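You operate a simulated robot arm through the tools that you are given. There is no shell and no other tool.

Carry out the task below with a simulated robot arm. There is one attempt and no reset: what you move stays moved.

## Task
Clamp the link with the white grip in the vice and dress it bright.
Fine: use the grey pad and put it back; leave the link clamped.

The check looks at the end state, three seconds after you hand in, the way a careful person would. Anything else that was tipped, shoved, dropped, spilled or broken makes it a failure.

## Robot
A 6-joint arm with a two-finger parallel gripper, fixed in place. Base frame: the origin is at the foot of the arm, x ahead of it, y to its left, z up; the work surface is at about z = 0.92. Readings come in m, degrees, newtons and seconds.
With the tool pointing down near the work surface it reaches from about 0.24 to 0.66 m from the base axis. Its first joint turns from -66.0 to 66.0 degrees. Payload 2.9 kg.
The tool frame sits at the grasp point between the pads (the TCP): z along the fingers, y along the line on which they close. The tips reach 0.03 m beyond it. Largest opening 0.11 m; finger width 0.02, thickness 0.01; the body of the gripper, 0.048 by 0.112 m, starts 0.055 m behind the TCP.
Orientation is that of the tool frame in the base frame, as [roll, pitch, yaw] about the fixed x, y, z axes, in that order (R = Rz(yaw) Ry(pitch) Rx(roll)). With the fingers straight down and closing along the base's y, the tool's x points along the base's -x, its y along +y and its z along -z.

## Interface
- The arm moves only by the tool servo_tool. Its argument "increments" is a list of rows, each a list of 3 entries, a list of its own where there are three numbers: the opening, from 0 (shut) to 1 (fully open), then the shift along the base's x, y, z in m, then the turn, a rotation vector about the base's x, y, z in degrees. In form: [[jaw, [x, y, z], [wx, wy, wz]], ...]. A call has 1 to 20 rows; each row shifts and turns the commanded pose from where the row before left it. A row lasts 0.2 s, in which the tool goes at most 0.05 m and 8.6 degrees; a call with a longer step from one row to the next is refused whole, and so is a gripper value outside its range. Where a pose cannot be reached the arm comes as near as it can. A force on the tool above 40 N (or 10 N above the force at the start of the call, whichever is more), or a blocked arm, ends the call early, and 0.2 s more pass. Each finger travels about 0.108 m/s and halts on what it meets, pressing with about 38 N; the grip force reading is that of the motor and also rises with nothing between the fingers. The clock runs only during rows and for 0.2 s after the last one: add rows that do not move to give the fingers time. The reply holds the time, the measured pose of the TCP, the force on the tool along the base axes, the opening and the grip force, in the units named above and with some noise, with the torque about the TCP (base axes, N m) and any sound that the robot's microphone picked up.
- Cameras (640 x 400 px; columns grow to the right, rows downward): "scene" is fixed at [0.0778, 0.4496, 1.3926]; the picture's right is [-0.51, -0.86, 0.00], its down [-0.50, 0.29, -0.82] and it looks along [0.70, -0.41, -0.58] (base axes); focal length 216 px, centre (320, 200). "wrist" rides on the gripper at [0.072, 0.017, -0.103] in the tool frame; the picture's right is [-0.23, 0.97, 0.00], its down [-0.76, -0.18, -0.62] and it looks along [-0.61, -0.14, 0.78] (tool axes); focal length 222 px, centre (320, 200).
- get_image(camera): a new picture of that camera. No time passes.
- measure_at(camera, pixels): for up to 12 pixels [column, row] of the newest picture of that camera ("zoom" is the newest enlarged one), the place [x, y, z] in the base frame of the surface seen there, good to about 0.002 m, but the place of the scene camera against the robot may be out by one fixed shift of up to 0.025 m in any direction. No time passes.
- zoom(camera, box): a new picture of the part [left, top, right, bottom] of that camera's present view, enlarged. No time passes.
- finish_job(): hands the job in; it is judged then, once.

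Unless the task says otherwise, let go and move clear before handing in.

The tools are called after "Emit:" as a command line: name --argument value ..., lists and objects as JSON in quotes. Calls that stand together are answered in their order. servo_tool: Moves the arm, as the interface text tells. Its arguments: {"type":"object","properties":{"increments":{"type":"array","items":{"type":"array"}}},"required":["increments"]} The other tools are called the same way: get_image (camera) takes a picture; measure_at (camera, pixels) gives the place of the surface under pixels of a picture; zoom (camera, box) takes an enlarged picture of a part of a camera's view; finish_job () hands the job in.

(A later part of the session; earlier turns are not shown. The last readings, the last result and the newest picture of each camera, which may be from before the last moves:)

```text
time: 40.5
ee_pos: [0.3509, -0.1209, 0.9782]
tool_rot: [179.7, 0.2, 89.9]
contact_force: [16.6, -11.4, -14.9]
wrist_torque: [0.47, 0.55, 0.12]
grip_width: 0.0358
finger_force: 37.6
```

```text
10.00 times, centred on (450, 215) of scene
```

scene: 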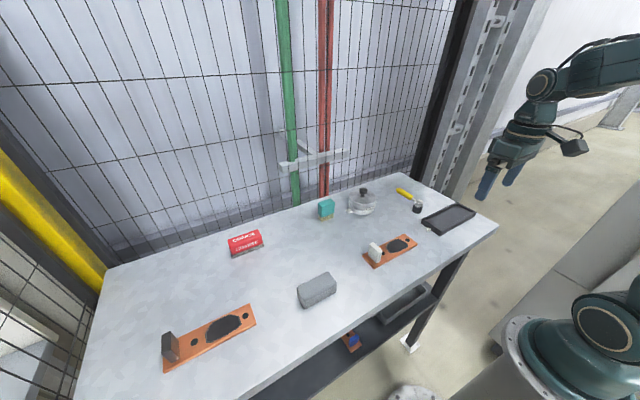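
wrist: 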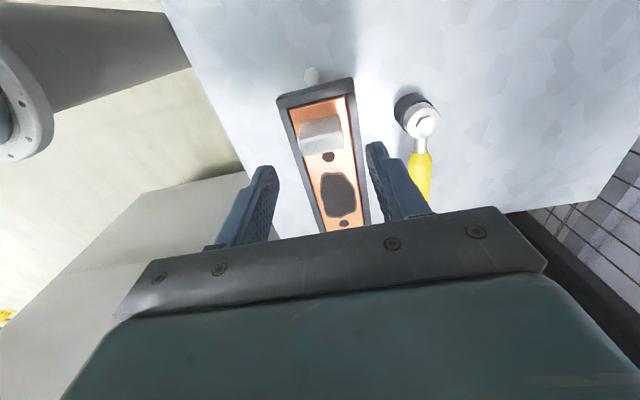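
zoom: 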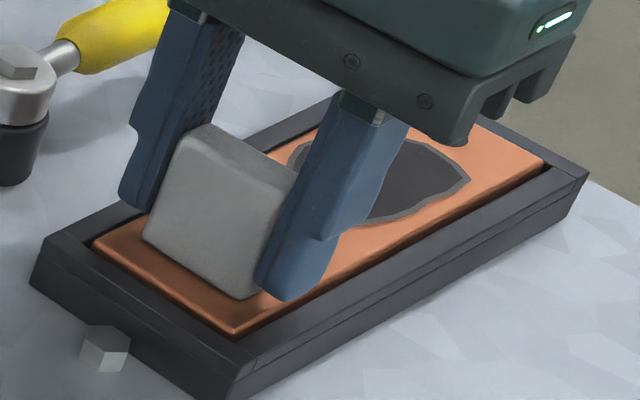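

The tool stays at the same spot within 1 mm whichever way I pull, and one pull even passed 40 N. The link is firmly clamped, so the lever at −90° is the closed position. I'll release the grip, rise, and head for the grey pad.

Emit:
servo_tool --increments '[[0.3, [0, 0, 0], [0, 0, 0]], [0.45, [0, 0, 0], [0, 0, 0]], [0.55, [0, 0, 0], [0, 0, 0]], [0.55, [0, 0, 0.03], [0, 0, 0]], [0.55, [0, 0, 0.04], [0, 0, 0]], [0.55, [0, 0, 0.03], [0, 0, 0]], [0.55, [0, 0, 0], [0, 0, 0]]]'

Emit:
zoom --camera "scene" --box '[390, 180, 486, 240]'

```text
time: 42.1
ee_pos: [0.3509, -0.1176, 1.0785]
tool_rot: [179.8, 0.1, 90.0]
contact_force: [0.3, -0.4, 0.3]
wrist_torque: [-0.01, 0.0, -0.01]
grip_width: 0.0606
finger_force: 0.0
```

```text
6.67 times, centred on (438, 210) of scene
```

zoom: 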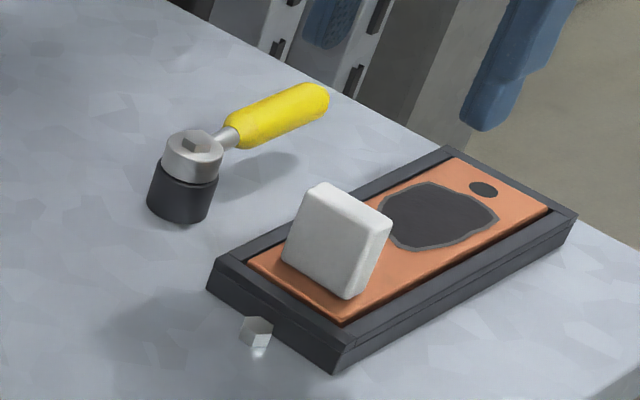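

The link is undisturbed in the vice. I'll move across to above the grey pad at (0.3385, 0.317).

Emit:
servo_tool --increments '[[0.55, [-0.001, 0.02, 0], [0, 0, 0]], [0.55, [-0.001, 0.036, 0], [0, 0, 0]], [0.55, [-0.001, 0.04, 0], [0, 0, 0]], [0.55, [-0.001, 0.04, 0], [0, 0, 0]], [0.55, [-0.001, 0.04, 0], [0, 0, 0]], [0.55, [-0.001, 0.04, 0], [0, 0, 0]], [0.55, [-0.001, 0.04, 0], [0, 0, 0]], [0.55, [-0.001, 0.04, 0], [0, 0, 0]], [0.55, [-0.001, 0.04, 0], [0, 0, 0]], [0.55, [-0.001, 0.04, 0], [0, 0, 0]], [0.55, [-0.001, 0.036, 0], [0, 0, 0]], [0.55, [-0.0015, 0.0226, 0], [0, 0, 0]], [0.55, [0, 0, 0], [0, 0, 0]]]'

Emit:
get_image --camera "wrist"

Emit:
get_image --camera "scene"

```text
time: 44.9
ee_pos: [0.3361, 0.3159, 1.0791]
tool_rot: [179.7, 0.1, 90.0]
contact_force: [-0.6, -0.3, 0.0]
wrist_torque: [0.01, 0.02, -0.01]
grip_width: 0.0604
finger_force: 0.1
```

```text
taken
```

wrist: 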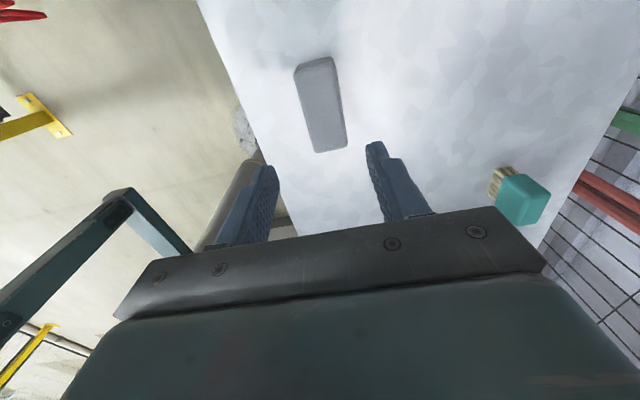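

```text
taken
```

scene: 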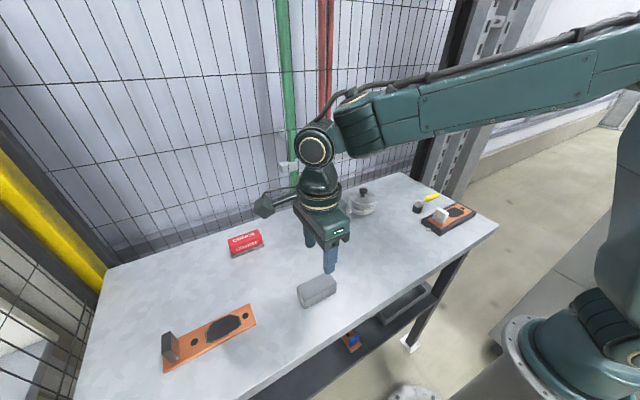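

The pad is in the wrist view around (320,105). I'll measure its edges from here to record its exact home position and align the grip.

Emit:
zoom --camera "wrist" --box '[260, 40, 400, 170]'

Emit:
measure_at --camera "zoom" --pixels '[[200, 90], [310, 60], [270, 330], [375, 310], [285, 200], [205, 200], [345, 180], [262, 345], [380, 330], [165, 100], [325, 200], [240, 200]]'

```text
3.08 times, centred on (330, 105) of wrist
```

zoom: 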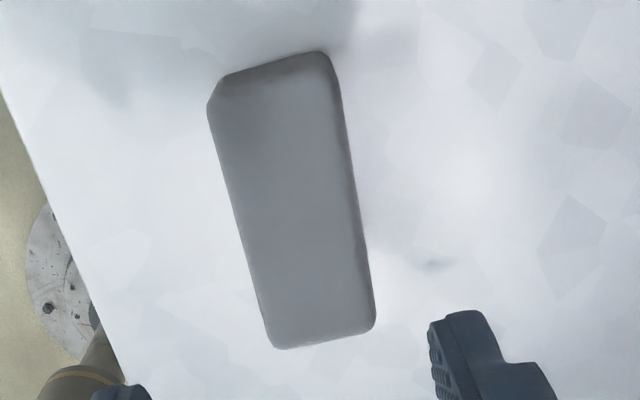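

```text
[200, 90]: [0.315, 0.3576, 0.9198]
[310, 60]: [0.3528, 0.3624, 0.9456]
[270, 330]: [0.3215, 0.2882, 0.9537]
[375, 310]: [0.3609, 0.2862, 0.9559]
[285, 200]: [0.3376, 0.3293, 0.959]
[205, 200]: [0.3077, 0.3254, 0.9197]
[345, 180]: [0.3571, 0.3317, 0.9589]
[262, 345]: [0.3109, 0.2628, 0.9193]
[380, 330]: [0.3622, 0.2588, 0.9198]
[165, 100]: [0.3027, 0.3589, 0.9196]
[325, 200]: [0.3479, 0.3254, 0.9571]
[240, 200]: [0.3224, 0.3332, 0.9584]
```

Emit:
measure_at --camera "zoom" --pixels '[[230, 85], [320, 60], [280, 345], [370, 325], [320, 335], [275, 68], [215, 130], [335, 100], [355, 200], [370, 300], [232, 200], [258, 300]]'

```text
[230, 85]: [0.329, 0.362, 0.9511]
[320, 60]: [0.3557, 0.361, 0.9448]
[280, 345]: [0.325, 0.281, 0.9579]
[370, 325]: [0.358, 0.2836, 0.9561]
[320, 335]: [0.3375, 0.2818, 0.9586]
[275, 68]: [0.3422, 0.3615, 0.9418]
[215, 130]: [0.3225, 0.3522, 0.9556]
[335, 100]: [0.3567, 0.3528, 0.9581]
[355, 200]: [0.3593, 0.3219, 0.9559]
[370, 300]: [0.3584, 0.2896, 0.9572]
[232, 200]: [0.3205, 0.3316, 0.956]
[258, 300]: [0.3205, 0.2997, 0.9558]
```

The pad spans x 0.320–0.3595 and y about 0.279–0.359, so its home centre is near (0.340, 0.3185), top at 0.959. I'll descend with the TCP at z≈0.960, which puts the tips 10 mm above the table, and grip across x.

Emit:
servo_tool --increments '[[0.6, [0.0035, 0.0025, -0.03], [0, 0, 0]], [0.6, [0, 0, -0.035], [0, 0, 0]], [0.6, [0, 0, -0.03], [0, 0, 0]], [0.6, [0, 0, -0.015], [0, 0, 0]], [0.6, [0, 0, 0], [0, 0, 0]]]'

Emit:
get_image --camera "wrist"

Emit:
zoom --camera "scene" --box '[250, 220, 410, 320]'

```text
time: 46.1
ee_pos: [0.3386, 0.3189, 0.9674]
tool_rot: [179.7, 0.0, 89.9]
contact_force: [0.1, 0.1, 0.2]
wrist_torque: [0.01, 0.03, 0.03]
grip_width: 0.066
finger_force: 0.0
```

```text
taken
```

wrist: 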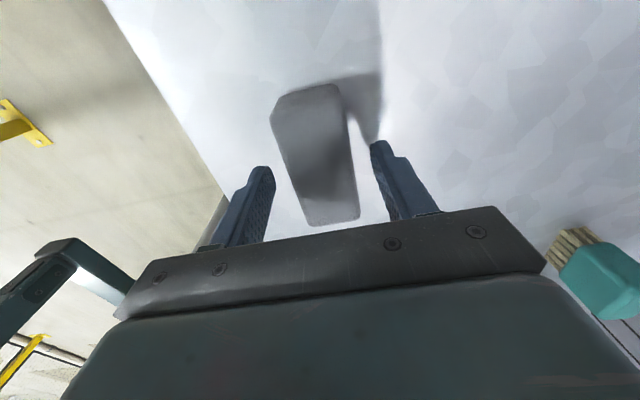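

```text
4.00 times, centred on (330, 270) of scene
```

zoom: 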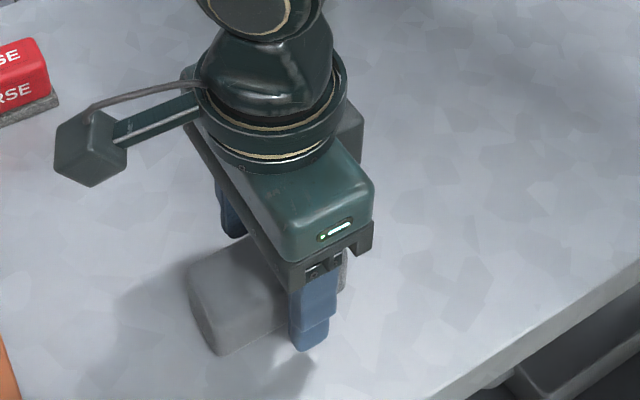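

The fingers straddle the pad, with clearance on both sides. I'll go down 7 mm and close.

Emit:
servo_tool --increments '[[0.6, [0.001, 0, -0.007], [0, 0, 0]], [0.5, [0, 0, 0], [0, 0, 0]], [0.42, [0, 0, 0], [0, 0, 0]], [0.36, [0, 0, 0], [0, 0, 0]], [0.2, [0, 0, 0], [0, 0, 0]], [0.0, [0, 0, 0], [0, 0, 0]], [0.0, [0, 0, 0], [0, 0, 0]]]'

Emit:
get_image --camera "wrist"

```text
time: 47.7
ee_pos: [0.3399, 0.3177, 0.9609]
tool_rot: [179.8, 0.1, 89.9]
contact_force: [0.6, 0.2, -0.1]
wrist_torque: [-0.03, 0.01, 0.0]
grip_width: 0.0392
finger_force: 37.9
```

```text
taken
```

wrist: 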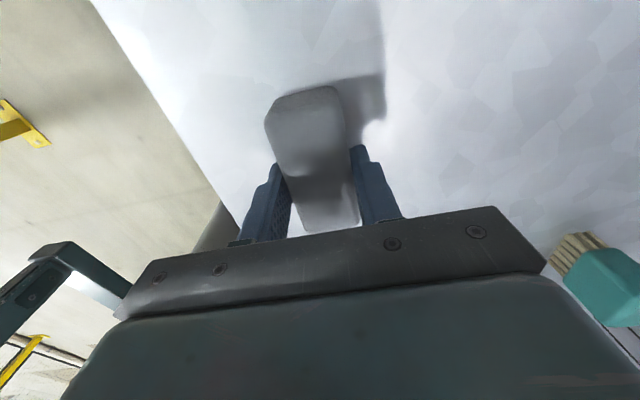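

The pad is gripped at 0.0392 m with no residual side force; home TCP is (0.340, 0.3177, 0.961). I'll lift it and check that it's secure.

Emit:
servo_tool --increments '[[0.0, [0, 0, 0.01], [0, 0, 0]], [0.0, [0, 0, 0.03], [0, 0, 0]], [0.0, [0, 0, 0.035], [0, 0, 0]], [0.0, [0, 0, 0.025], [0, 0, 0]], [0, [0, 0, 0], [0, 0, 0]]]'

Emit:
get_image --camera "wrist"

Emit:
zoom --camera "scene" --box '[250, 180, 410, 320]'

```text
time: 48.9
ee_pos: [0.3443, 0.3192, 1.0626]
tool_rot: [179.6, 0.1, 89.8]
contact_force: [0.0, 0.6, -0.4]
wrist_torque: [0.01, 0.02, 0.02]
grip_width: 0.0387
finger_force: 38.1
```

```text
taken
```

wrist: 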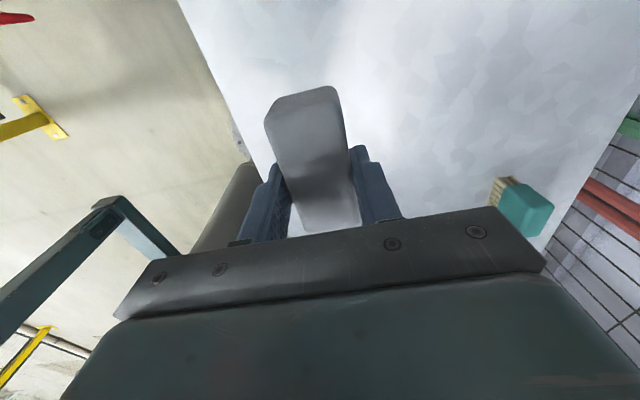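

```text
2.86 times, centred on (330, 250) of scene
```

zoom: 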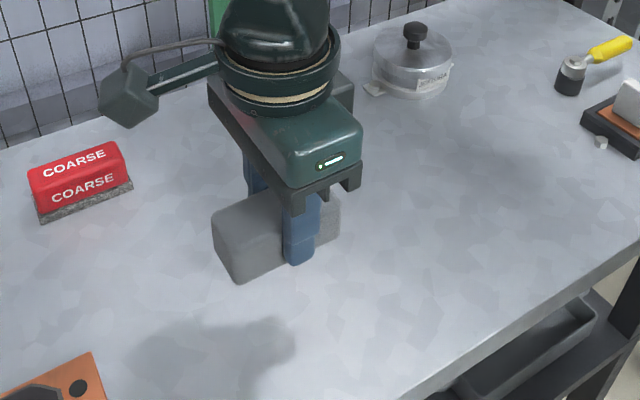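

The pad is secure and level, its underside about 41 mm below the TCP. I'll carry it at this height to above the black patch at about (0.350, −0.200).

Emit:
servo_tool --increments '[[0, [0.0005, -0.02, 0.005], [0, 0, 0]], [0, [0.0005, -0.035, 0], [0, 0, 0]], [0, [0.0005, -0.04, 0], [0, 0, 0]], [0, [0.0005, -0.04, 0], [0, 0, 0]], [0, [0.0005, -0.04, 0], [0, 0, 0]], [0, [0.0005, -0.04, 0], [0, 0, 0]], [0, [0.0005, -0.04, 0], [0, 0, 0]], [0, [0.0005, -0.04, 0], [0, 0, 0]], [0, [0.0005, -0.04, 0], [0, 0, 0]], [0, [0.0005, -0.04, 0], [0, 0, 0]], [0, [0.0005, -0.04, 0], [0, 0, 0]], [0, [0.0005, -0.04, 0], [0, 0, 0]], [0, [0.0, -0.04, 0], [0, 0, 0]], [0, [0, -0.024, 0], [0, 0, 0]], [0, [0, 0, 0], [0, 0, 0]]]'

Emit:
get_image --camera "wrist"

Emit:
zoom --camera "scene" --box '[390, 150, 518, 240]'

```text
time: 52.1
ee_pos: [0.3474, -0.1984, 1.0645]
tool_rot: [179.8, 0.1, 90.0]
contact_force: [0.7, 0.1, -0.2]
wrist_torque: [0.02, -0.03, -0.02]
grip_width: 0.0388
finger_force: 38.1
```

```text
taken
```

wrist: 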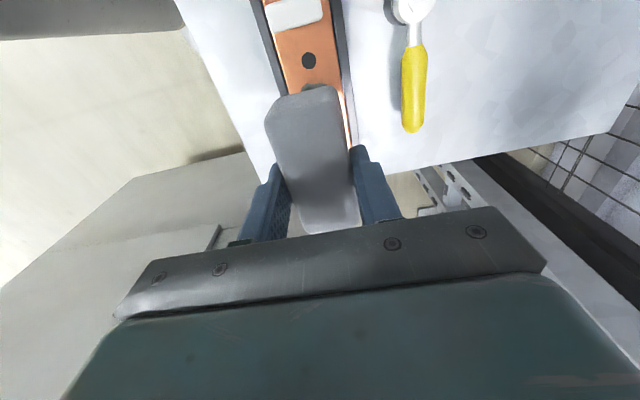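

```text
4.44 times, centred on (454, 195) of scene
```

zoom: 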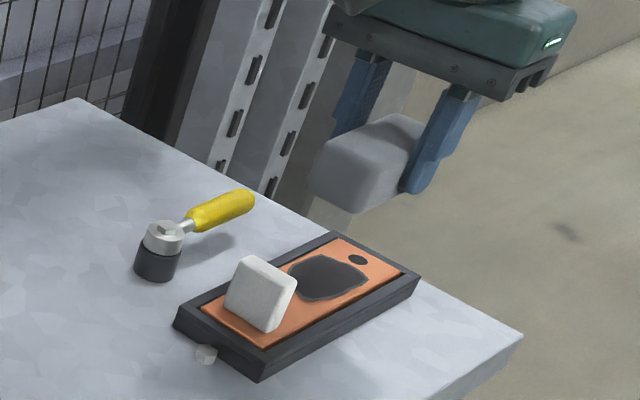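

The pad is over the bed. I'll measure its +y end and side edges, plus the grip and near hole, to confirm alignment before lowering.

Emit:
zoom --camera "wrist" --box '[230, 0, 450, 180]'

Emit:
measure_at --camera "zoom" --pixels '[[115, 290], [125, 270], [310, 250], [335, 320], [170, 400], [225, 175], [240, 60], [270, 45], [120, 75], [250, 245], [150, 285], [320, 260]]'

```text
2.22 times, centred on (340, 90) of wrist
```

zoom: 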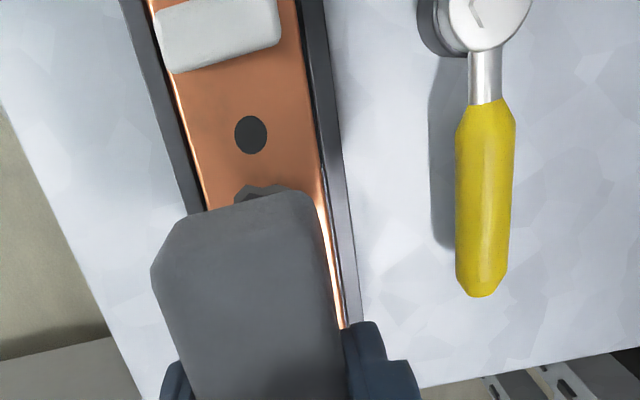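

```text
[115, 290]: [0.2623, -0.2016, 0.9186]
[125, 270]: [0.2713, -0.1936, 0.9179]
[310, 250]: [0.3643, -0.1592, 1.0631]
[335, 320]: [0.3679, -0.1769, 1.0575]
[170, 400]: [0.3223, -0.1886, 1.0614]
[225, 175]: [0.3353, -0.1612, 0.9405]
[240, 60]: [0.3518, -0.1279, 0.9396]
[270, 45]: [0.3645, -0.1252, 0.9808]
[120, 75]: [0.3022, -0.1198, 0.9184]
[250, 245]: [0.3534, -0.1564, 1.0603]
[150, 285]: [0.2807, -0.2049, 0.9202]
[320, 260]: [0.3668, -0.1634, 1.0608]
```

Emit:
measure_at --camera "zoom" --pixels '[[160, 285], [165, 310], [328, 285], [334, 310], [200, 225], [260, 205], [300, 195], [185, 225], [155, 270], [250, 135], [255, 193], [170, 70]]'

```text
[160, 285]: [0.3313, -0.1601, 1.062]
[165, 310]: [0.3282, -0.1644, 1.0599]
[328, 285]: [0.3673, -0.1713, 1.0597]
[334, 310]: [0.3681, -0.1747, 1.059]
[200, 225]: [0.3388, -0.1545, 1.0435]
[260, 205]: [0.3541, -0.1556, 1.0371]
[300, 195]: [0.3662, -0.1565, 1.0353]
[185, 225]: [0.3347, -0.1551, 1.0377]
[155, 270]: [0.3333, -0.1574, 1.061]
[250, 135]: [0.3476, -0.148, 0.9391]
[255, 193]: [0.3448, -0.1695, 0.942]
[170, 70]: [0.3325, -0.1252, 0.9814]
```

The pad is centred at x≈0.348 with its +y end 43 mm ahead of the TCP, and the grip's near face is at y −0.125. So strokes between TCP y −0.222 and −0.178 are clear of the grip. I'll shift +2 mm in x and lower to just above the link.

Emit:
servo_tool --increments '[[0, [0.002, -0.002, -0.03], [0, 0, 0]], [0, [0, 0, -0.03], [0, 0, 0]], [0, [0, 0, -0.014], [0, 0, 0]], [0, [0, 0, 0], [0, 0, 0]]]'

Emit:
get_image --camera "wrist"

Emit:
zoom --camera "scene" --box '[410, 170, 506, 240]'

```text
time: 53.1
ee_pos: [0.3488, -0.2014, 0.9928]
tool_rot: [179.6, 0.2, 89.9]
contact_force: [-0.2, 0.3, -1.1]
wrist_torque: [-0.03, -0.02, -0.01]
grip_width: 0.0392
finger_force: 37.8
```

```text
taken
```

wrist: 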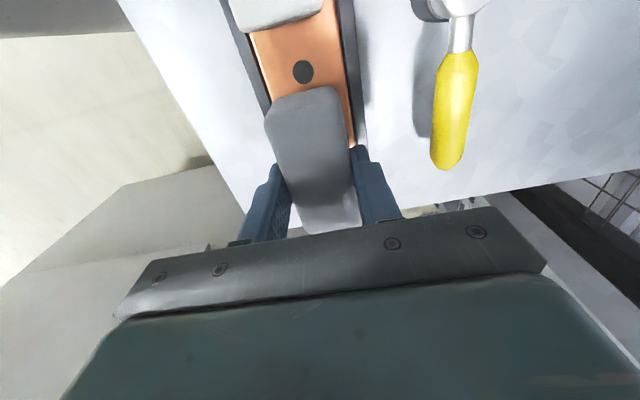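

```text
5.71 times, centred on (458, 205) of scene
```

zoom: 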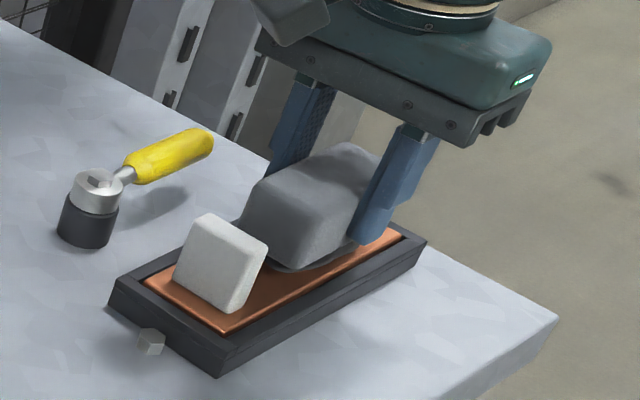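

The pad hovers about 1 cm above the patch. I'll lower in 2 mm steps until contact.

Emit:
servo_tool --increments '[[0, [0, 0, -0.003], [0, 0, 0]], [0, [0, 0, -0.003], [0, 0, 0]], [0, [0, 0, -0.002], [0, 0, 0]], [0, [0, 0, 0], [0, 0, 0]]]'

```text
time: 54.1
ee_pos: [0.3485, -0.2015, 0.9836]
tool_rot: [179.8, 0.1, 89.8]
contact_force: [-0.3, 0.0, -1.2]
wrist_torque: [0.0, 0.02, 0.0]
grip_width: 0.0393
finger_force: 37.9
```

Emit:
servo_tool --increments '[[0, [0, 0, -0.0015], [0, 0, 0]], [0, [0, 0, -0.001], [0, 0, 0]], [0, [0, 0, 0], [0, 0, 0]]]'

```text
time: 54.9
ee_pos: [0.3496, -0.2033, 0.9838]
tool_rot: [179.7, 0.2, 89.9]
contact_force: [-5.4, 0.6, 18.7]
wrist_torque: [0.22, 0.44, 0.05]
grip_width: 0.0392
finger_force: 37.4
```

Contact at 19 N pressing force. I'll start with a gentle set of strokes along y (±16 mm) and read the forces.

Emit:
servo_tool --increments '[[0, [0, 0.006, 0], [0, 0, 0]], [0, [0, 0.006, 0], [0, 0, 0]], [0, [0, 0.006, 0], [0, 0, 0]], [0, [0, -0.006, 0], [0, 0, 0]], [0, [0, -0.006, 0], [0, 0, 0]], [0, [0, -0.006, 0], [0, 0, 0]], [0, [0, -0.006, 0], [0, 0, 0]], [0, [0, -0.006, 0], [0, 0, 0]], [0, [0, -0.006, 0], [0, 0, 0]], [0, [0, 0.006, 0], [0, 0, 0]], [0, [0, 0.006, 0], [0, 0, 0]], [0, [0, 0.006, 0], [0, 0, 0]]]'

Emit:
get_image --camera "wrist"

Emit:
zoom --camera "scene" --box '[410, 170, 506, 240]'

```text
time: 55.9
ee_pos: [0.3512, -0.1865, 0.9836]
tool_rot: [179.6, -0.1, 90.3]
contact_force: [-1.7, 1.6, 7.0]
wrist_torque: [-0.23, 0.11, -0.04]
grip_width: 0.039
finger_force: 38.1
stopped in row 5: the force on the tool passed its limit at 44 N (the readings are from after the stop); the commanded pose is now the measured one
```

```text
taken
```

wrist: 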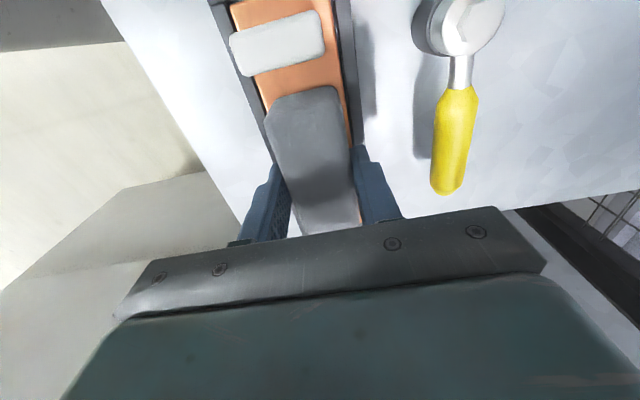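

```text
5.71 times, centred on (458, 205) of scene
```

zoom: 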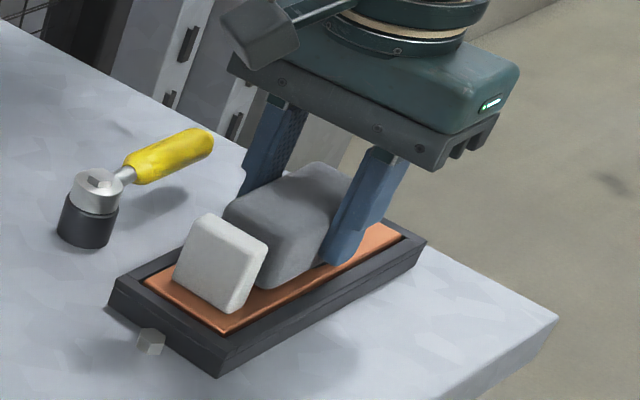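

The force peaked at 44 N on the reversal, so I should press lighter; it now reads 7 N. I'll stroke with smaller 4 mm rows at this lighter load.

Emit:
servo_tool --increments '[[0, [0, -0.004, 0], [0, 0, 0]], [0, [0, -0.005, 0], [0, 0, 0]], [0, [0, -0.005, 0], [0, 0, 0]], [0, [0, -0.005, 0], [0, 0, 0]], [0, [0, -0.005, 0], [0, 0, 0]], [0, [0, -0.005, 0], [0, 0, 0]], [0, [0, -0.004, 0], [0, 0, 0]], [0, [0, 0, 0], [0, 0, 0]]]'

Emit:
get_image --camera "wrist"

```text
time: 57.7
ee_pos: [0.3501, -0.2201, 0.9827]
tool_rot: [179.7, -0.1, 90.3]
contact_force: [1.0, 1.3, 6.8]
wrist_torque: [-0.18, 0.07, 0.02]
grip_width: 0.0391
finger_force: 37.4
```

```text
taken
```

wrist: 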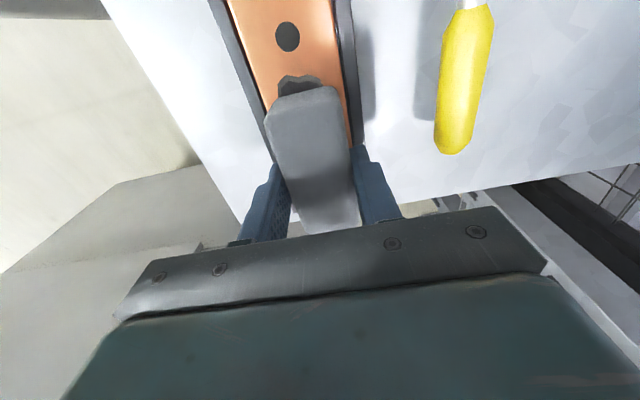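

The stroke held a steady ~7 N. I'll zoom on the exposed patch edge near (300,85) to see whether it has changed.

Emit:
zoom --camera "wrist" --box '[240, 20, 380, 120]'

Emit:
servo_tool --increments '[[0, [0, 0.004, 0], [0, 0, 0]], [0, [0, 0.005, 0], [0, 0, 0]], [0, [0, 0.005, 0], [0, 0, 0]], [0, [0, 0.005, 0], [0, 0, 0]], [0, [0, 0.005, 0], [0, 0, 0]], [0, [0, 0.005, 0], [0, 0, 0]], [0, [0, 0.004, 0], [0, 0, 0]], [0, [0, 0.003, 0], [0, 0, 0]], [0, [0, -0.003, 0], [0, 0, 0]], [0, [0, -0.005, 0], [0, 0, 0]], [0, [0, -0.005, 0], [0, 0, 0]], [0, [0, -0.005, 0], [0, 0, 0]], [0, [0, -0.005, 0], [0, 0, 0]], [0, [0, -0.005, 0], [0, 0, 0]], [0, [0, -0.005, 0], [0, 0, 0]], [0, [0, -0.003, 0], [0, 0, 0]], [0, [0, 0, 0], [0, 0, 0]]]'

Emit:
zoom --camera "wrist" --box '[240, 20, 380, 120]'

```text
4.00 times, centred on (310, 70) of wrist
```

zoom: 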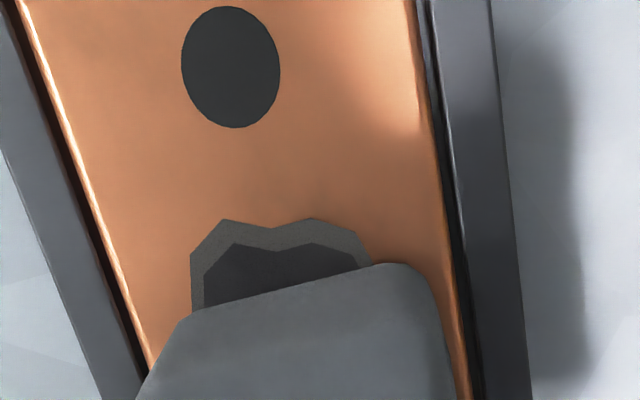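

```text
time: 61.3
ee_pos: [0.3504, -0.2198, 0.9818]
tool_rot: [179.6, 0.0, 90.3]
contact_force: [1.0, 11.7, 28.3]
wrist_torque: [0.38, 0.1, 0.0]
grip_width: 0.0392
finger_force: 37.9
```

```text
4.00 times, centred on (310, 70) of wrist
```

zoom: 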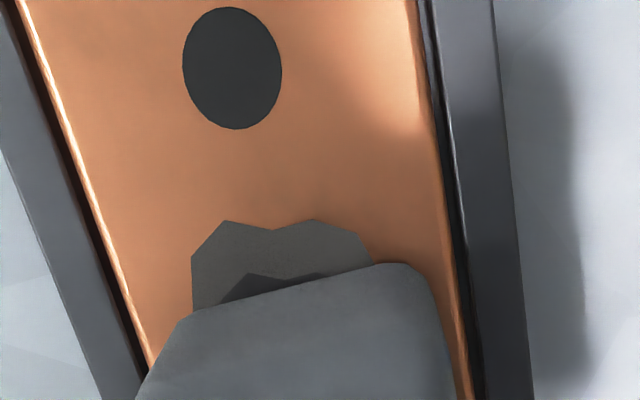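

The black area has shrunk inside its grey outline, so the dressing works. I'll continue with longer stroke sets, easing the load slightly from the 28 N it reads now.

Emit:
servo_tool --increments '[[0, [0, 0.004, 0.0006], [0, 0, 0]], [0, [0, 0.005, 0], [0, 0, 0]], [0, [0, 0.005, 0], [0, 0, 0]], [0, [0, 0.005, 0], [0, 0, 0]], [0, [0, 0.005, 0], [0, 0, 0]], [0, [0, 0.005, 0], [0, 0, 0]], [0, [0, 0.005, 0], [0, 0, 0]], [0, [0, 0.004, 0], [0, 0, 0]], [0, [0, 0.0, 0], [0, 0, 0]], [0, [0, -0.004, 0], [0, 0, 0]], [0, [0, -0.005, 0], [0, 0, 0]], [0, [0, -0.005, 0], [0, 0, 0]], [0, [0, -0.005, 0], [0, 0, 0]], [0, [0, -0.005, 0], [0, 0, 0]], [0, [0, -0.005, 0], [0, 0, 0]], [0, [0, -0.005, 0], [0, 0, 0]], [0, [0, -0.004, 0], [0, 0, 0]], [0, [0, 0, 0], [0, 0, 0]]]'

Emit:
zoom --camera "wrist" --box '[240, 20, 380, 120]'

```text
time: 65.1
ee_pos: [0.3504, -0.2203, 0.984]
tool_rot: [179.6, -0.1, 90.3]
contact_force: [0.0, -0.4, -0.3]
wrist_torque: [0.0, 0.01, 0.0]
grip_width: 0.0389
finger_force: 38.0
```

```text
4.00 times, centred on (310, 70) of wrist
```

zoom: 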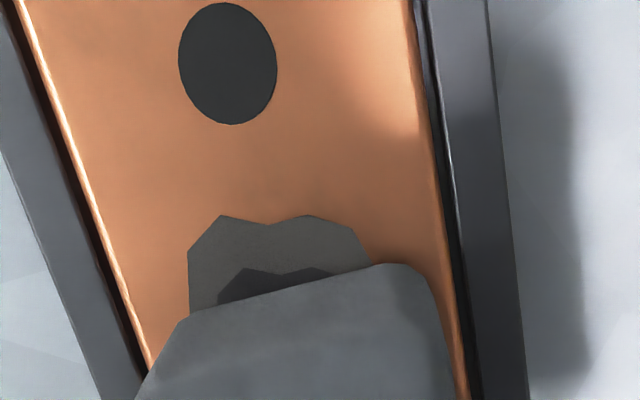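

I lost contact on that set (force ≈0), so nothing changed. I'll lower about 1 mm and check the load before stroking again.

Emit:
servo_tool --increments '[[0, [0, 0, -0.0008], [0, 0, 0]], [0, [0, 0, 0], [0, 0, 0]]]'

```text
time: 65.7
ee_pos: [0.3503, -0.2208, 0.9826]
tool_rot: [179.7, -0.1, 90.3]
contact_force: [0.2, -0.1, 0.1]
wrist_torque: [0.02, 0.02, -0.01]
grip_width: 0.0392
finger_force: 38.3
```

Emit:
servo_tool --increments '[[0, [0, 0, -0.0008], [0, 0, 0]], [0, [0, 0, 0], [0, 0, 0]]]'

```text
time: 66.3
ee_pos: [0.3509, -0.2214, 0.9823]
tool_rot: [179.6, 0.1, 90.1]
contact_force: [0.3, -3.0, 8.2]
wrist_torque: [0.07, 0.19, 0.06]
grip_width: 0.0391
finger_force: 38.2
```

Load is 8 N. I'll add 0.5 mm more and run a full stroke set.

Emit:
servo_tool --increments '[[0, [0, 0.003, -0.0005], [0, 0, 0]], [0, [0, 0.005, 0], [0, 0, 0]], [0, [0, 0.005, 0], [0, 0, 0]], [0, [0, 0.005, 0], [0, 0, 0]], [0, [0, 0.005, 0], [0, 0, 0]], [0, [0, 0.005, 0], [0, 0, 0]], [0, [0, 0.005, 0], [0, 0, 0]], [0, [0, 0.005, 0], [0, 0, 0]], [0, [0, 0.003, 0], [0, 0, 0]], [0, [0, -0.003, 0], [0, 0, 0]], [0, [0, -0.005, 0], [0, 0, 0]], [0, [0, -0.005, 0], [0, 0, 0]], [0, [0, -0.005, 0], [0, 0, 0]], [0, [0, -0.005, 0], [0, 0, 0]], [0, [0, -0.005, 0], [0, 0, 0]], [0, [0, -0.005, 0], [0, 0, 0]], [0, [0, -0.005, 0], [0, 0, 0]], [0, [0, -0.003, 0], [0, 0, 0]], [0, [0, 0, 0], [0, 0, 0]]]'

Emit:
zoom --camera "wrist" --box '[240, 20, 380, 120]'

```text
time: 70.3
ee_pos: [0.3518, -0.22, 0.9827]
tool_rot: [179.6, -0.1, 90.3]
contact_force: [0.4, 13.4, 31.5]
wrist_torque: [0.42, 0.13, -0.02]
grip_width: 0.0393
finger_force: 37.5
```

```text
4.00 times, centred on (310, 70) of wrist
```

zoom: 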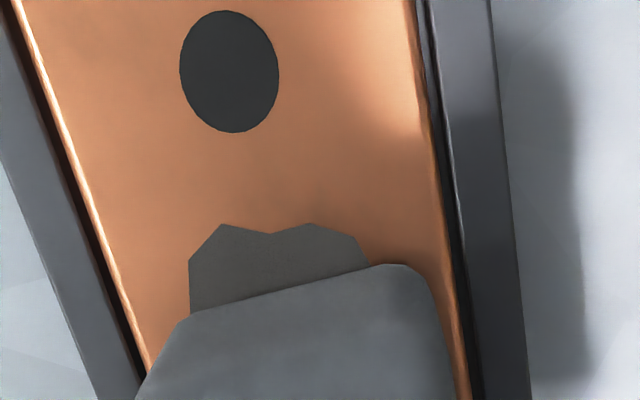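

Good progress: the black has withdrawn under the pad and the outline is now all grey here. The load reads 31 N, so I'll lift 0.3 mm and keep stroking.

Emit:
servo_tool --increments '[[0, [0, 0.003, 0.0003], [0, 0, 0]], [0, [0, 0.005, 0], [0, 0, 0]], [0, [0, 0.005, 0], [0, 0, 0]], [0, [0, 0.005, 0], [0, 0, 0]], [0, [0, 0.005, 0], [0, 0, 0]], [0, [0, 0.005, 0], [0, 0, 0]], [0, [0, 0.005, 0], [0, 0, 0]], [0, [0, 0.005, 0], [0, 0, 0]], [0, [0, 0.003, 0], [0, 0, 0]], [0, [0, -0.003, 0], [0, 0, 0]], [0, [0, -0.005, 0], [0, 0, 0]], [0, [0, -0.005, 0], [0, 0, 0]], [0, [0, -0.005, 0], [0, 0, 0]], [0, [0, -0.005, 0], [0, 0, 0]], [0, [0, -0.005, 0], [0, 0, 0]], [0, [0, -0.005, 0], [0, 0, 0]], [0, [0, -0.005, 0], [0, 0, 0]], [0, [0, -0.003, 0], [0, 0, 0]], [0, [0, 0, 0], [0, 0, 0]]]'

Emit:
zoom --camera "wrist" --box '[240, 20, 380, 120]'

```text
time: 74.3
ee_pos: [0.3509, -0.2206, 0.9816]
tool_rot: [179.7, -0.1, 90.3]
contact_force: [-1.5, 7.1, 15.2]
wrist_torque: [0.21, 0.18, -0.01]
grip_width: 0.0389
finger_force: 38.1
```

```text
4.00 times, centred on (310, 70) of wrist
```

zoom: 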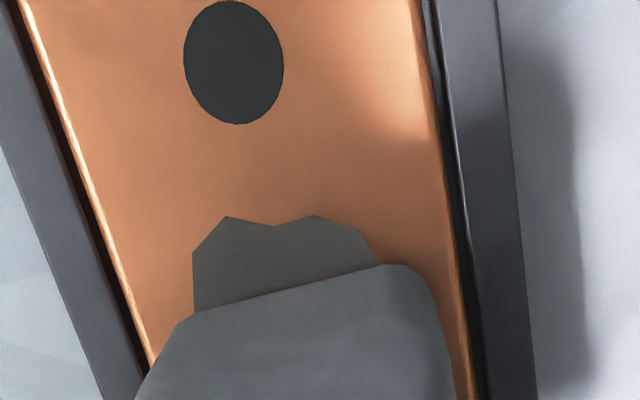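

The load is a good 15 N. I'll run one more full set and then lift to inspect the whole patch.

Emit:
servo_tool --increments '[[0, [0, 0.003, 0], [0, 0, 0]], [0, [0, 0.005, 0], [0, 0, 0]], [0, [0, 0.005, 0], [0, 0, 0]], [0, [0, 0.005, 0], [0, 0, 0]], [0, [0, 0.005, 0], [0, 0, 0]], [0, [0, 0.005, 0], [0, 0, 0]], [0, [0, 0.005, 0], [0, 0, 0]], [0, [0, 0.005, 0], [0, 0, 0]], [0, [0, 0.003, 0], [0, 0, 0]], [0, [0, -0.003, 0], [0, 0, 0]], [0, [0, -0.005, 0], [0, 0, 0]], [0, [0, -0.005, 0], [0, 0, 0]], [0, [0, -0.005, 0], [0, 0, 0]], [0, [0, -0.005, 0], [0, 0, 0]], [0, [0, -0.005, 0], [0, 0, 0]], [0, [0, -0.005, 0], [0, 0, 0]], [0, [0, -0.005, 0], [0, 0, 0]], [0, [0, -0.003, 0], [0, 0, 0]], [0, [0, 0, 0], [0, 0, 0]]]'

Emit:
servo_tool --increments '[[0, [0, 0, 0.02], [0, 0, 0]], [0, [0, 0, 0.04], [0, 0, 0]], [0, [0, 0.0, 0.03], [0, 0, 0]], [0, [0, 0, 0.0], [0, 0, 0]]]'

Emit:
zoom --camera "scene" --box '[410, 180, 506, 240]'

Emit:
get_image --camera "wrist"

```text
time: 78.3
ee_pos: [0.3517, -0.2217, 0.9814]
tool_rot: [179.7, -0.1, 90.3]
contact_force: [3.7, 8.8, 21.5]
wrist_torque: [0.38, 0.1, -0.02]
grip_width: 0.0391
finger_force: 38.2
```

```text
time: 79.3
ee_pos: [0.3493, -0.2188, 1.0707]
tool_rot: [179.7, -0.1, 90.3]
contact_force: [-0.1, 0.1, -1.3]
wrist_torque: [0.02, 0.01, 0.0]
grip_width: 0.0391
finger_force: 38.0
```

```text
6.67 times, centred on (458, 210) of scene
```

zoom: 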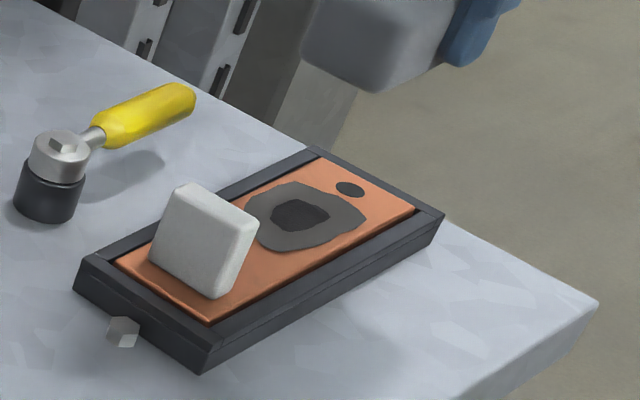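

```text
taken
```

wrist: 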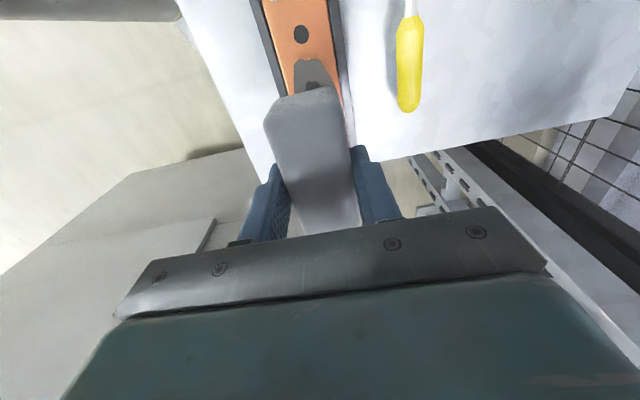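

The black core has shrunk to about half its size inside a grey zone, so it needs more work. I'll return to the same contact height and continue with slightly faster strokes.

Emit:
servo_tool --increments '[[0, [0, 0, -0.04], [0, 0, 0]], [0, [0, 0, -0.035], [0, 0, 0]], [0, [0, 0, -0.012], [0, 0, 0]], [0, [0, 0, -0.003], [0, 0, 0]], [0, [0, 0, 0], [0, 0, 0]]]'

Emit:
servo_tool --increments '[[0, [0, 0.004, 0], [0, 0, 0]], [0, [0, 0.007, 0], [0, 0, 0]], [0, [0, 0.007, 0], [0, 0, 0]], [0, [0, 0.007, 0], [0, 0, 0]], [0, [0, 0.007, 0], [0, 0, 0]], [0, [0, 0.006, 0], [0, 0, 0]], [0, [0, 0.003, 0], [0, 0, 0]], [0, [0, -0.003, 0], [0, 0, 0]], [0, [0, -0.006, 0], [0, 0, 0]], [0, [0, -0.007, 0], [0, 0, 0]], [0, [0, -0.007, 0], [0, 0, 0]], [0, [0, -0.007, 0], [0, 0, 0]], [0, [0, -0.007, 0], [0, 0, 0]], [0, [0, -0.004, 0], [0, 0, 0]], [0, [0, 0, 0], [0, 0, 0]]]'

```text
time: 80.5
ee_pos: [0.3506, -0.2179, 0.982]
tool_rot: [179.6, -0.1, 90.2]
contact_force: [-4.0, 3.8, 20.4]
wrist_torque: [0.15, 0.4, -0.02]
grip_width: 0.0393
finger_force: 38.5
```

```text
time: 83.7
ee_pos: [0.3512, -0.2194, 0.9823]
tool_rot: [179.6, -0.1, 90.3]
contact_force: [1.6, 8.7, 18.8]
wrist_torque: [0.34, 0.16, -0.04]
grip_width: 0.039
finger_force: 37.5
```

The load is steady near 19–20 N with no stops. I'll continue with more strokes at the same settings.

Emit:
servo_tool --increments '[[0, [0, 0.004, 0], [0, 0, 0]], [0, [0, 0.007, 0], [0, 0, 0]], [0, [0, 0.007, 0], [0, 0, 0]], [0, [0, 0.007, 0], [0, 0, 0]], [0, [0, 0.007, 0], [0, 0, 0]], [0, [0, 0.006, 0], [0, 0, 0]], [0, [0, 0.003, 0], [0, 0, 0]], [0, [0, -0.003, 0], [0, 0, 0]], [0, [0, -0.006, 0], [0, 0, 0]], [0, [0, -0.007, 0], [0, 0, 0]], [0, [0, -0.007, 0], [0, 0, 0]], [0, [0, -0.007, 0], [0, 0, 0]], [0, [0, -0.007, 0], [0, 0, 0]], [0, [0, -0.004, 0], [0, 0, 0]], [0, [0, 0, 0], [0, 0, 0]]]'

Emit:
servo_tool --increments '[[0, [0, 0.004, 0], [0, 0, 0]], [0, [0, 0.007, 0], [0, 0, 0]], [0, [0, 0.007, 0], [0, 0, 0]], [0, [0, 0.007, 0], [0, 0, 0]], [0, [0, 0.007, 0], [0, 0, 0]], [0, [0, 0.006, 0], [0, 0, 0]], [0, [0, 0.003, 0], [0, 0, 0]], [0, [0, -0.003, 0], [0, 0, 0]], [0, [0, -0.006, 0], [0, 0, 0]], [0, [0, -0.007, 0], [0, 0, 0]], [0, [0, -0.007, 0], [0, 0, 0]], [0, [0, -0.007, 0], [0, 0, 0]], [0, [0, -0.007, 0], [0, 0, 0]], [0, [0, -0.004, 0], [0, 0, 0]], [0, [0, 0, 0], [0, 0, 0]]]'

Emit:
zoom --camera "wrist" --box '[240, 20, 380, 120]'

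Emit:
zoom --camera "scene" --box '[410, 170, 506, 240]'

```text
time: 86.9
ee_pos: [0.349, -0.2209, 0.9809]
tool_rot: [179.7, -0.1, 90.2]
contact_force: [-0.4, -0.3, -0.6]
wrist_torque: [0.04, 0.01, 0.02]
grip_width: 0.039
finger_force: 37.9
```

```text
time: 90.1
ee_pos: [0.3527, -0.2208, 0.9804]
tool_rot: [179.6, 0.0, 90.3]
contact_force: [0.3, 8.5, 20.8]
wrist_torque: [0.38, 0.27, -0.03]
grip_width: 0.0393
finger_force: 38.2
```

```text
4.00 times, centred on (310, 70) of wrist
```

zoom: 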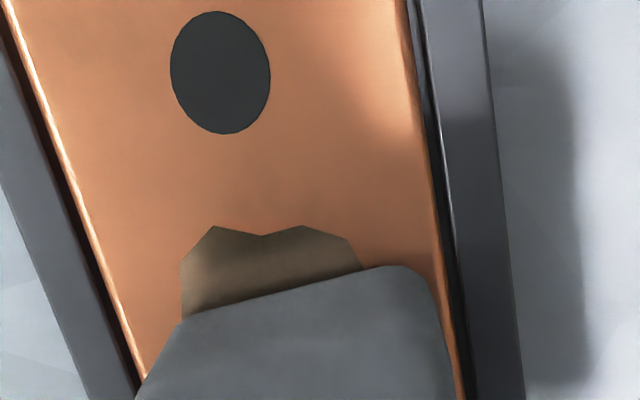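

```text
5.71 times, centred on (458, 205) of scene
```

zoom: 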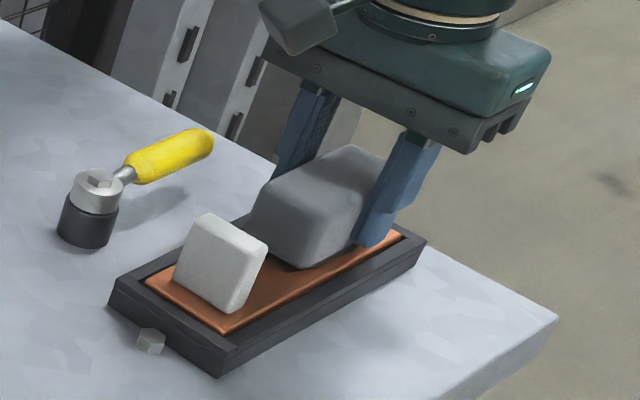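

The remaining zone is now turning from grey to a brownish bronze, so it's brightening. Load is 21 N; I'll keep stroking and recheck.

Emit:
servo_tool --increments '[[0, [0, 0.004, 0], [0, 0, 0]], [0, [0, 0.007, 0], [0, 0, 0]], [0, [0, 0.007, 0], [0, 0, 0]], [0, [0, 0.007, 0], [0, 0, 0]], [0, [0, 0.007, 0], [0, 0, 0]], [0, [0, 0.006, 0], [0, 0, 0]], [0, [0, 0.003, 0], [0, 0, 0]], [0, [0, -0.003, 0], [0, 0, 0]], [0, [0, -0.006, 0], [0, 0, 0]], [0, [0, -0.007, 0], [0, 0, 0]], [0, [0, -0.007, 0], [0, 0, 0]], [0, [0, -0.007, 0], [0, 0, 0]], [0, [0, -0.007, 0], [0, 0, 0]], [0, [0, -0.004, 0], [0, 0, 0]], [0, [0, 0, 0], [0, 0, 0]]]'

Emit:
servo_tool --increments '[[0, [0, 0.004, 0], [0, 0, 0]], [0, [0, 0.007, 0], [0, 0, 0]], [0, [0, 0.007, 0], [0, 0, 0]], [0, [0, 0.007, 0], [0, 0, 0]], [0, [0, 0.007, 0], [0, 0, 0]], [0, [0, 0.006, 0], [0, 0, 0]], [0, [0, 0.003, 0], [0, 0, 0]], [0, [0, -0.003, 0], [0, 0, 0]], [0, [0, -0.006, 0], [0, 0, 0]], [0, [0, -0.007, 0], [0, 0, 0]], [0, [0, -0.007, 0], [0, 0, 0]], [0, [0, -0.007, 0], [0, 0, 0]], [0, [0, -0.007, 0], [0, 0, 0]], [0, [0, -0.004, 0], [0, 0, 0]], [0, [0, 0, 0], [0, 0, 0]]]'

Emit:
zoom --camera "wrist" --box '[240, 20, 380, 120]'

```text
time: 93.3
ee_pos: [0.3504, -0.2215, 0.9823]
tool_rot: [179.7, -0.1, 90.3]
contact_force: [0.1, -0.3, 1.4]
wrist_torque: [-0.02, 0.0, 0.03]
grip_width: 0.0391
finger_force: 38.2
```

```text
time: 96.5
ee_pos: [0.3515, -0.2204, 0.9818]
tool_rot: [179.6, -0.2, 90.3]
contact_force: [0.7, 0.4, -0.4]
wrist_torque: [-0.01, 0.01, 0.03]
grip_width: 0.0391
finger_force: 38.0
```

```text
4.00 times, centred on (310, 70) of wrist
```

zoom: 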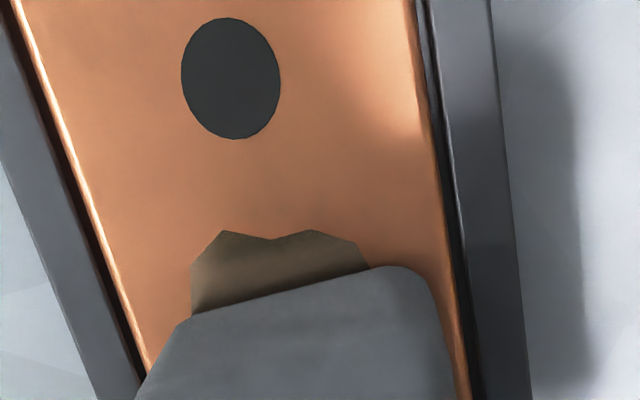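

The load fell to zero on those sets because of height drift, and the colour hasn't changed. I'll lower 0.8 mm, check, and continue.

Emit:
servo_tool --increments '[[0, [0, 0, -0.0008], [0, 0, 0]], [0, [0, 0, 0], [0, 0, 0]]]'

Emit:
servo_tool --increments '[[0, [0, 0.004, 0], [0, 0, 0]], [0, [0, 0.007, 0], [0, 0, 0]], [0, [0, 0.007, 0], [0, 0, 0]], [0, [0, 0.007, 0], [0, 0, 0]], [0, [0, 0.007, 0], [0, 0, 0]], [0, [0, 0.006, 0], [0, 0, 0]], [0, [0, 0.003, 0], [0, 0, 0]], [0, [0, -0.003, 0], [0, 0, 0]], [0, [0, -0.006, 0], [0, 0, 0]], [0, [0, -0.007, 0], [0, 0, 0]], [0, [0, -0.007, 0], [0, 0, 0]], [0, [0, -0.007, 0], [0, 0, 0]], [0, [0, -0.007, 0], [0, 0, 0]], [0, [0, -0.004, 0], [0, 0, 0]], [0, [0, 0, 0], [0, 0, 0]]]'

Emit:
zoom --camera "wrist" --box '[240, 20, 380, 120]'

```text
time: 97.1
ee_pos: [0.351, -0.2195, 0.9815]
tool_rot: [179.7, -0.1, 90.3]
contact_force: [0.5, 0.6, 0.5]
wrist_torque: [0.0, -0.01, 0.03]
grip_width: 0.0389
finger_force: 38.4
```

```text
time: 100.3
ee_pos: [0.3504, -0.2207, 0.9809]
tool_rot: [179.7, -0.2, 90.3]
contact_force: [1.1, 9.9, 23.8]
wrist_torque: [0.28, 0.15, 0.0]
grip_width: 0.0393
finger_force: 38.0
```

```text
4.00 times, centred on (310, 70) of wrist
```

zoom: 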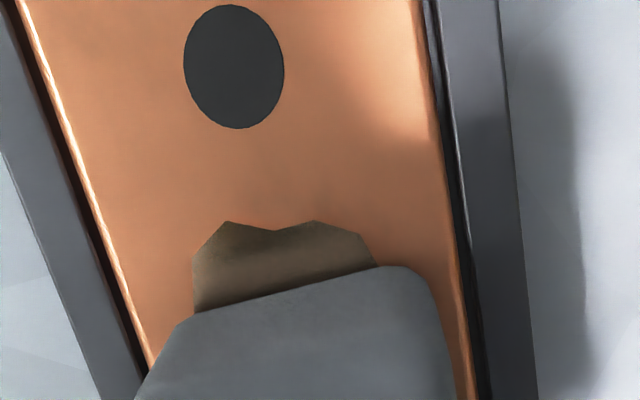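

Contact is back at 24 N. I'll run two more sets and then lift to see the whole patch.

Emit:
servo_tool --increments '[[0, [0, 0.004, 0], [0, 0, 0]], [0, [0, 0.007, 0], [0, 0, 0]], [0, [0, 0.007, 0], [0, 0, 0]], [0, [0, 0.007, 0], [0, 0, 0]], [0, [0, 0.007, 0], [0, 0, 0]], [0, [0, 0.006, 0], [0, 0, 0]], [0, [0, 0.003, 0], [0, 0, 0]], [0, [0, -0.003, 0], [0, 0, 0]], [0, [0, -0.006, 0], [0, 0, 0]], [0, [0, -0.007, 0], [0, 0, 0]], [0, [0, -0.007, 0], [0, 0, 0]], [0, [0, -0.007, 0], [0, 0, 0]], [0, [0, -0.007, 0], [0, 0, 0]], [0, [0, -0.004, 0], [0, 0, 0]], [0, [0, 0, 0], [0, 0, 0]]]'

Emit:
servo_tool --increments '[[0, [0, 0.004, 0], [0, 0, 0]], [0, [0, 0.007, 0], [0, 0, 0]], [0, [0, 0.007, 0], [0, 0, 0]], [0, [0, 0.007, 0], [0, 0, 0]], [0, [0, 0.007, 0], [0, 0, 0]], [0, [0, 0.006, 0], [0, 0, 0]], [0, [0, 0.003, 0], [0, 0, 0]], [0, [0, -0.003, 0], [0, 0, 0]], [0, [0, -0.006, 0], [0, 0, 0]], [0, [0, -0.007, 0], [0, 0, 0]], [0, [0, -0.007, 0], [0, 0, 0]], [0, [0, -0.007, 0], [0, 0, 0]], [0, [0, -0.007, 0], [0, 0, 0]], [0, [0, -0.004, 0], [0, 0, 0]], [0, [0, 0, 0], [0, 0, 0]]]'

Emit:
servo_tool --increments '[[0, [0, 0, 0.02], [0, 0, 0]], [0, [0, 0, 0.04], [0, 0, 0]], [0, [0, 0.0, 0.03], [0, 0, 0]], [0, [0, 0, 0.0], [0, 0, 0]]]'

Emit:
zoom --camera "scene" --box '[410, 180, 506, 240]'

```text
time: 103.5
ee_pos: [0.3501, -0.2207, 0.981]
tool_rot: [179.8, -0.1, 90.3]
contact_force: [1.2, 0.8, -0.8]
wrist_torque: [0.02, 0.01, 0.01]
grip_width: 0.0391
finger_force: 37.8
```

```text
time: 106.7
ee_pos: [0.351, -0.22, 0.9797]
tool_rot: [179.7, -0.2, 90.3]
contact_force: [0.2, 5.2, 11.0]
wrist_torque: [0.11, 0.12, 0.0]
grip_width: 0.0394
finger_force: 38.2
```

```text
time: 107.7
ee_pos: [0.3495, -0.2205, 1.0705]
tool_rot: [179.7, 0.0, 90.3]
contact_force: [0.3, -0.6, -0.1]
wrist_torque: [-0.01, -0.02, -0.04]
grip_width: 0.0392
finger_force: 37.8
```

```text
6.67 times, centred on (458, 210) of scene
```

zoom: 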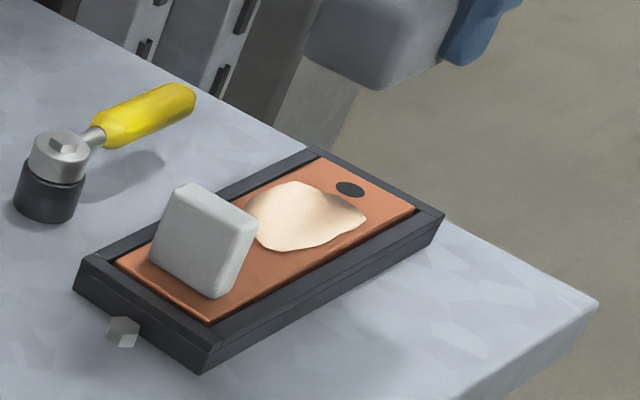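

The patch is now a bright, shiny metal tone with no black left. I'll zoom in closely from both cameras to check for any missed spots.

Emit:
zoom --camera "scene" --box '[438, 200, 478, 225]'

Emit:
zoom --camera "wrist" --box '[230, 0, 390, 120]'

Emit:
get_image --camera "wrist"

```text
16.00 times, centred on (458, 212) of scene
```

zoom: 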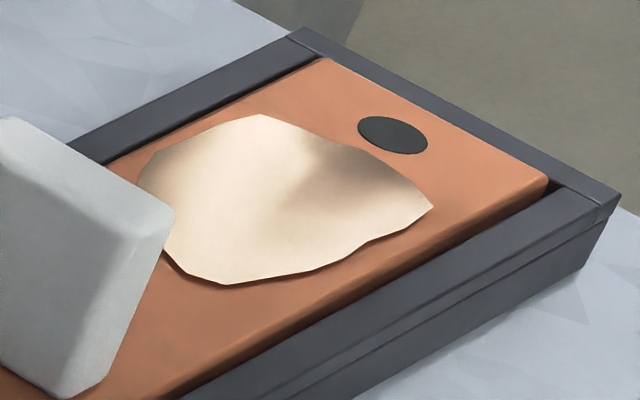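

```text
3.33 times, centred on (310, 60) of wrist
```

zoom: 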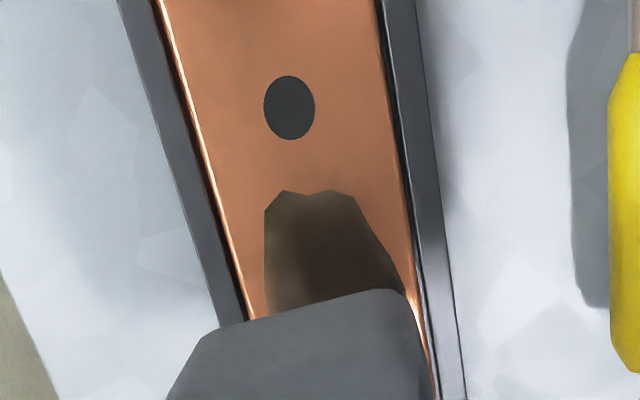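

```text
taken
```

wrist: 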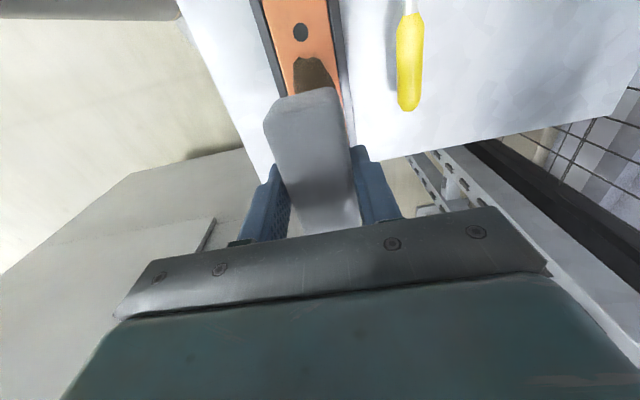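

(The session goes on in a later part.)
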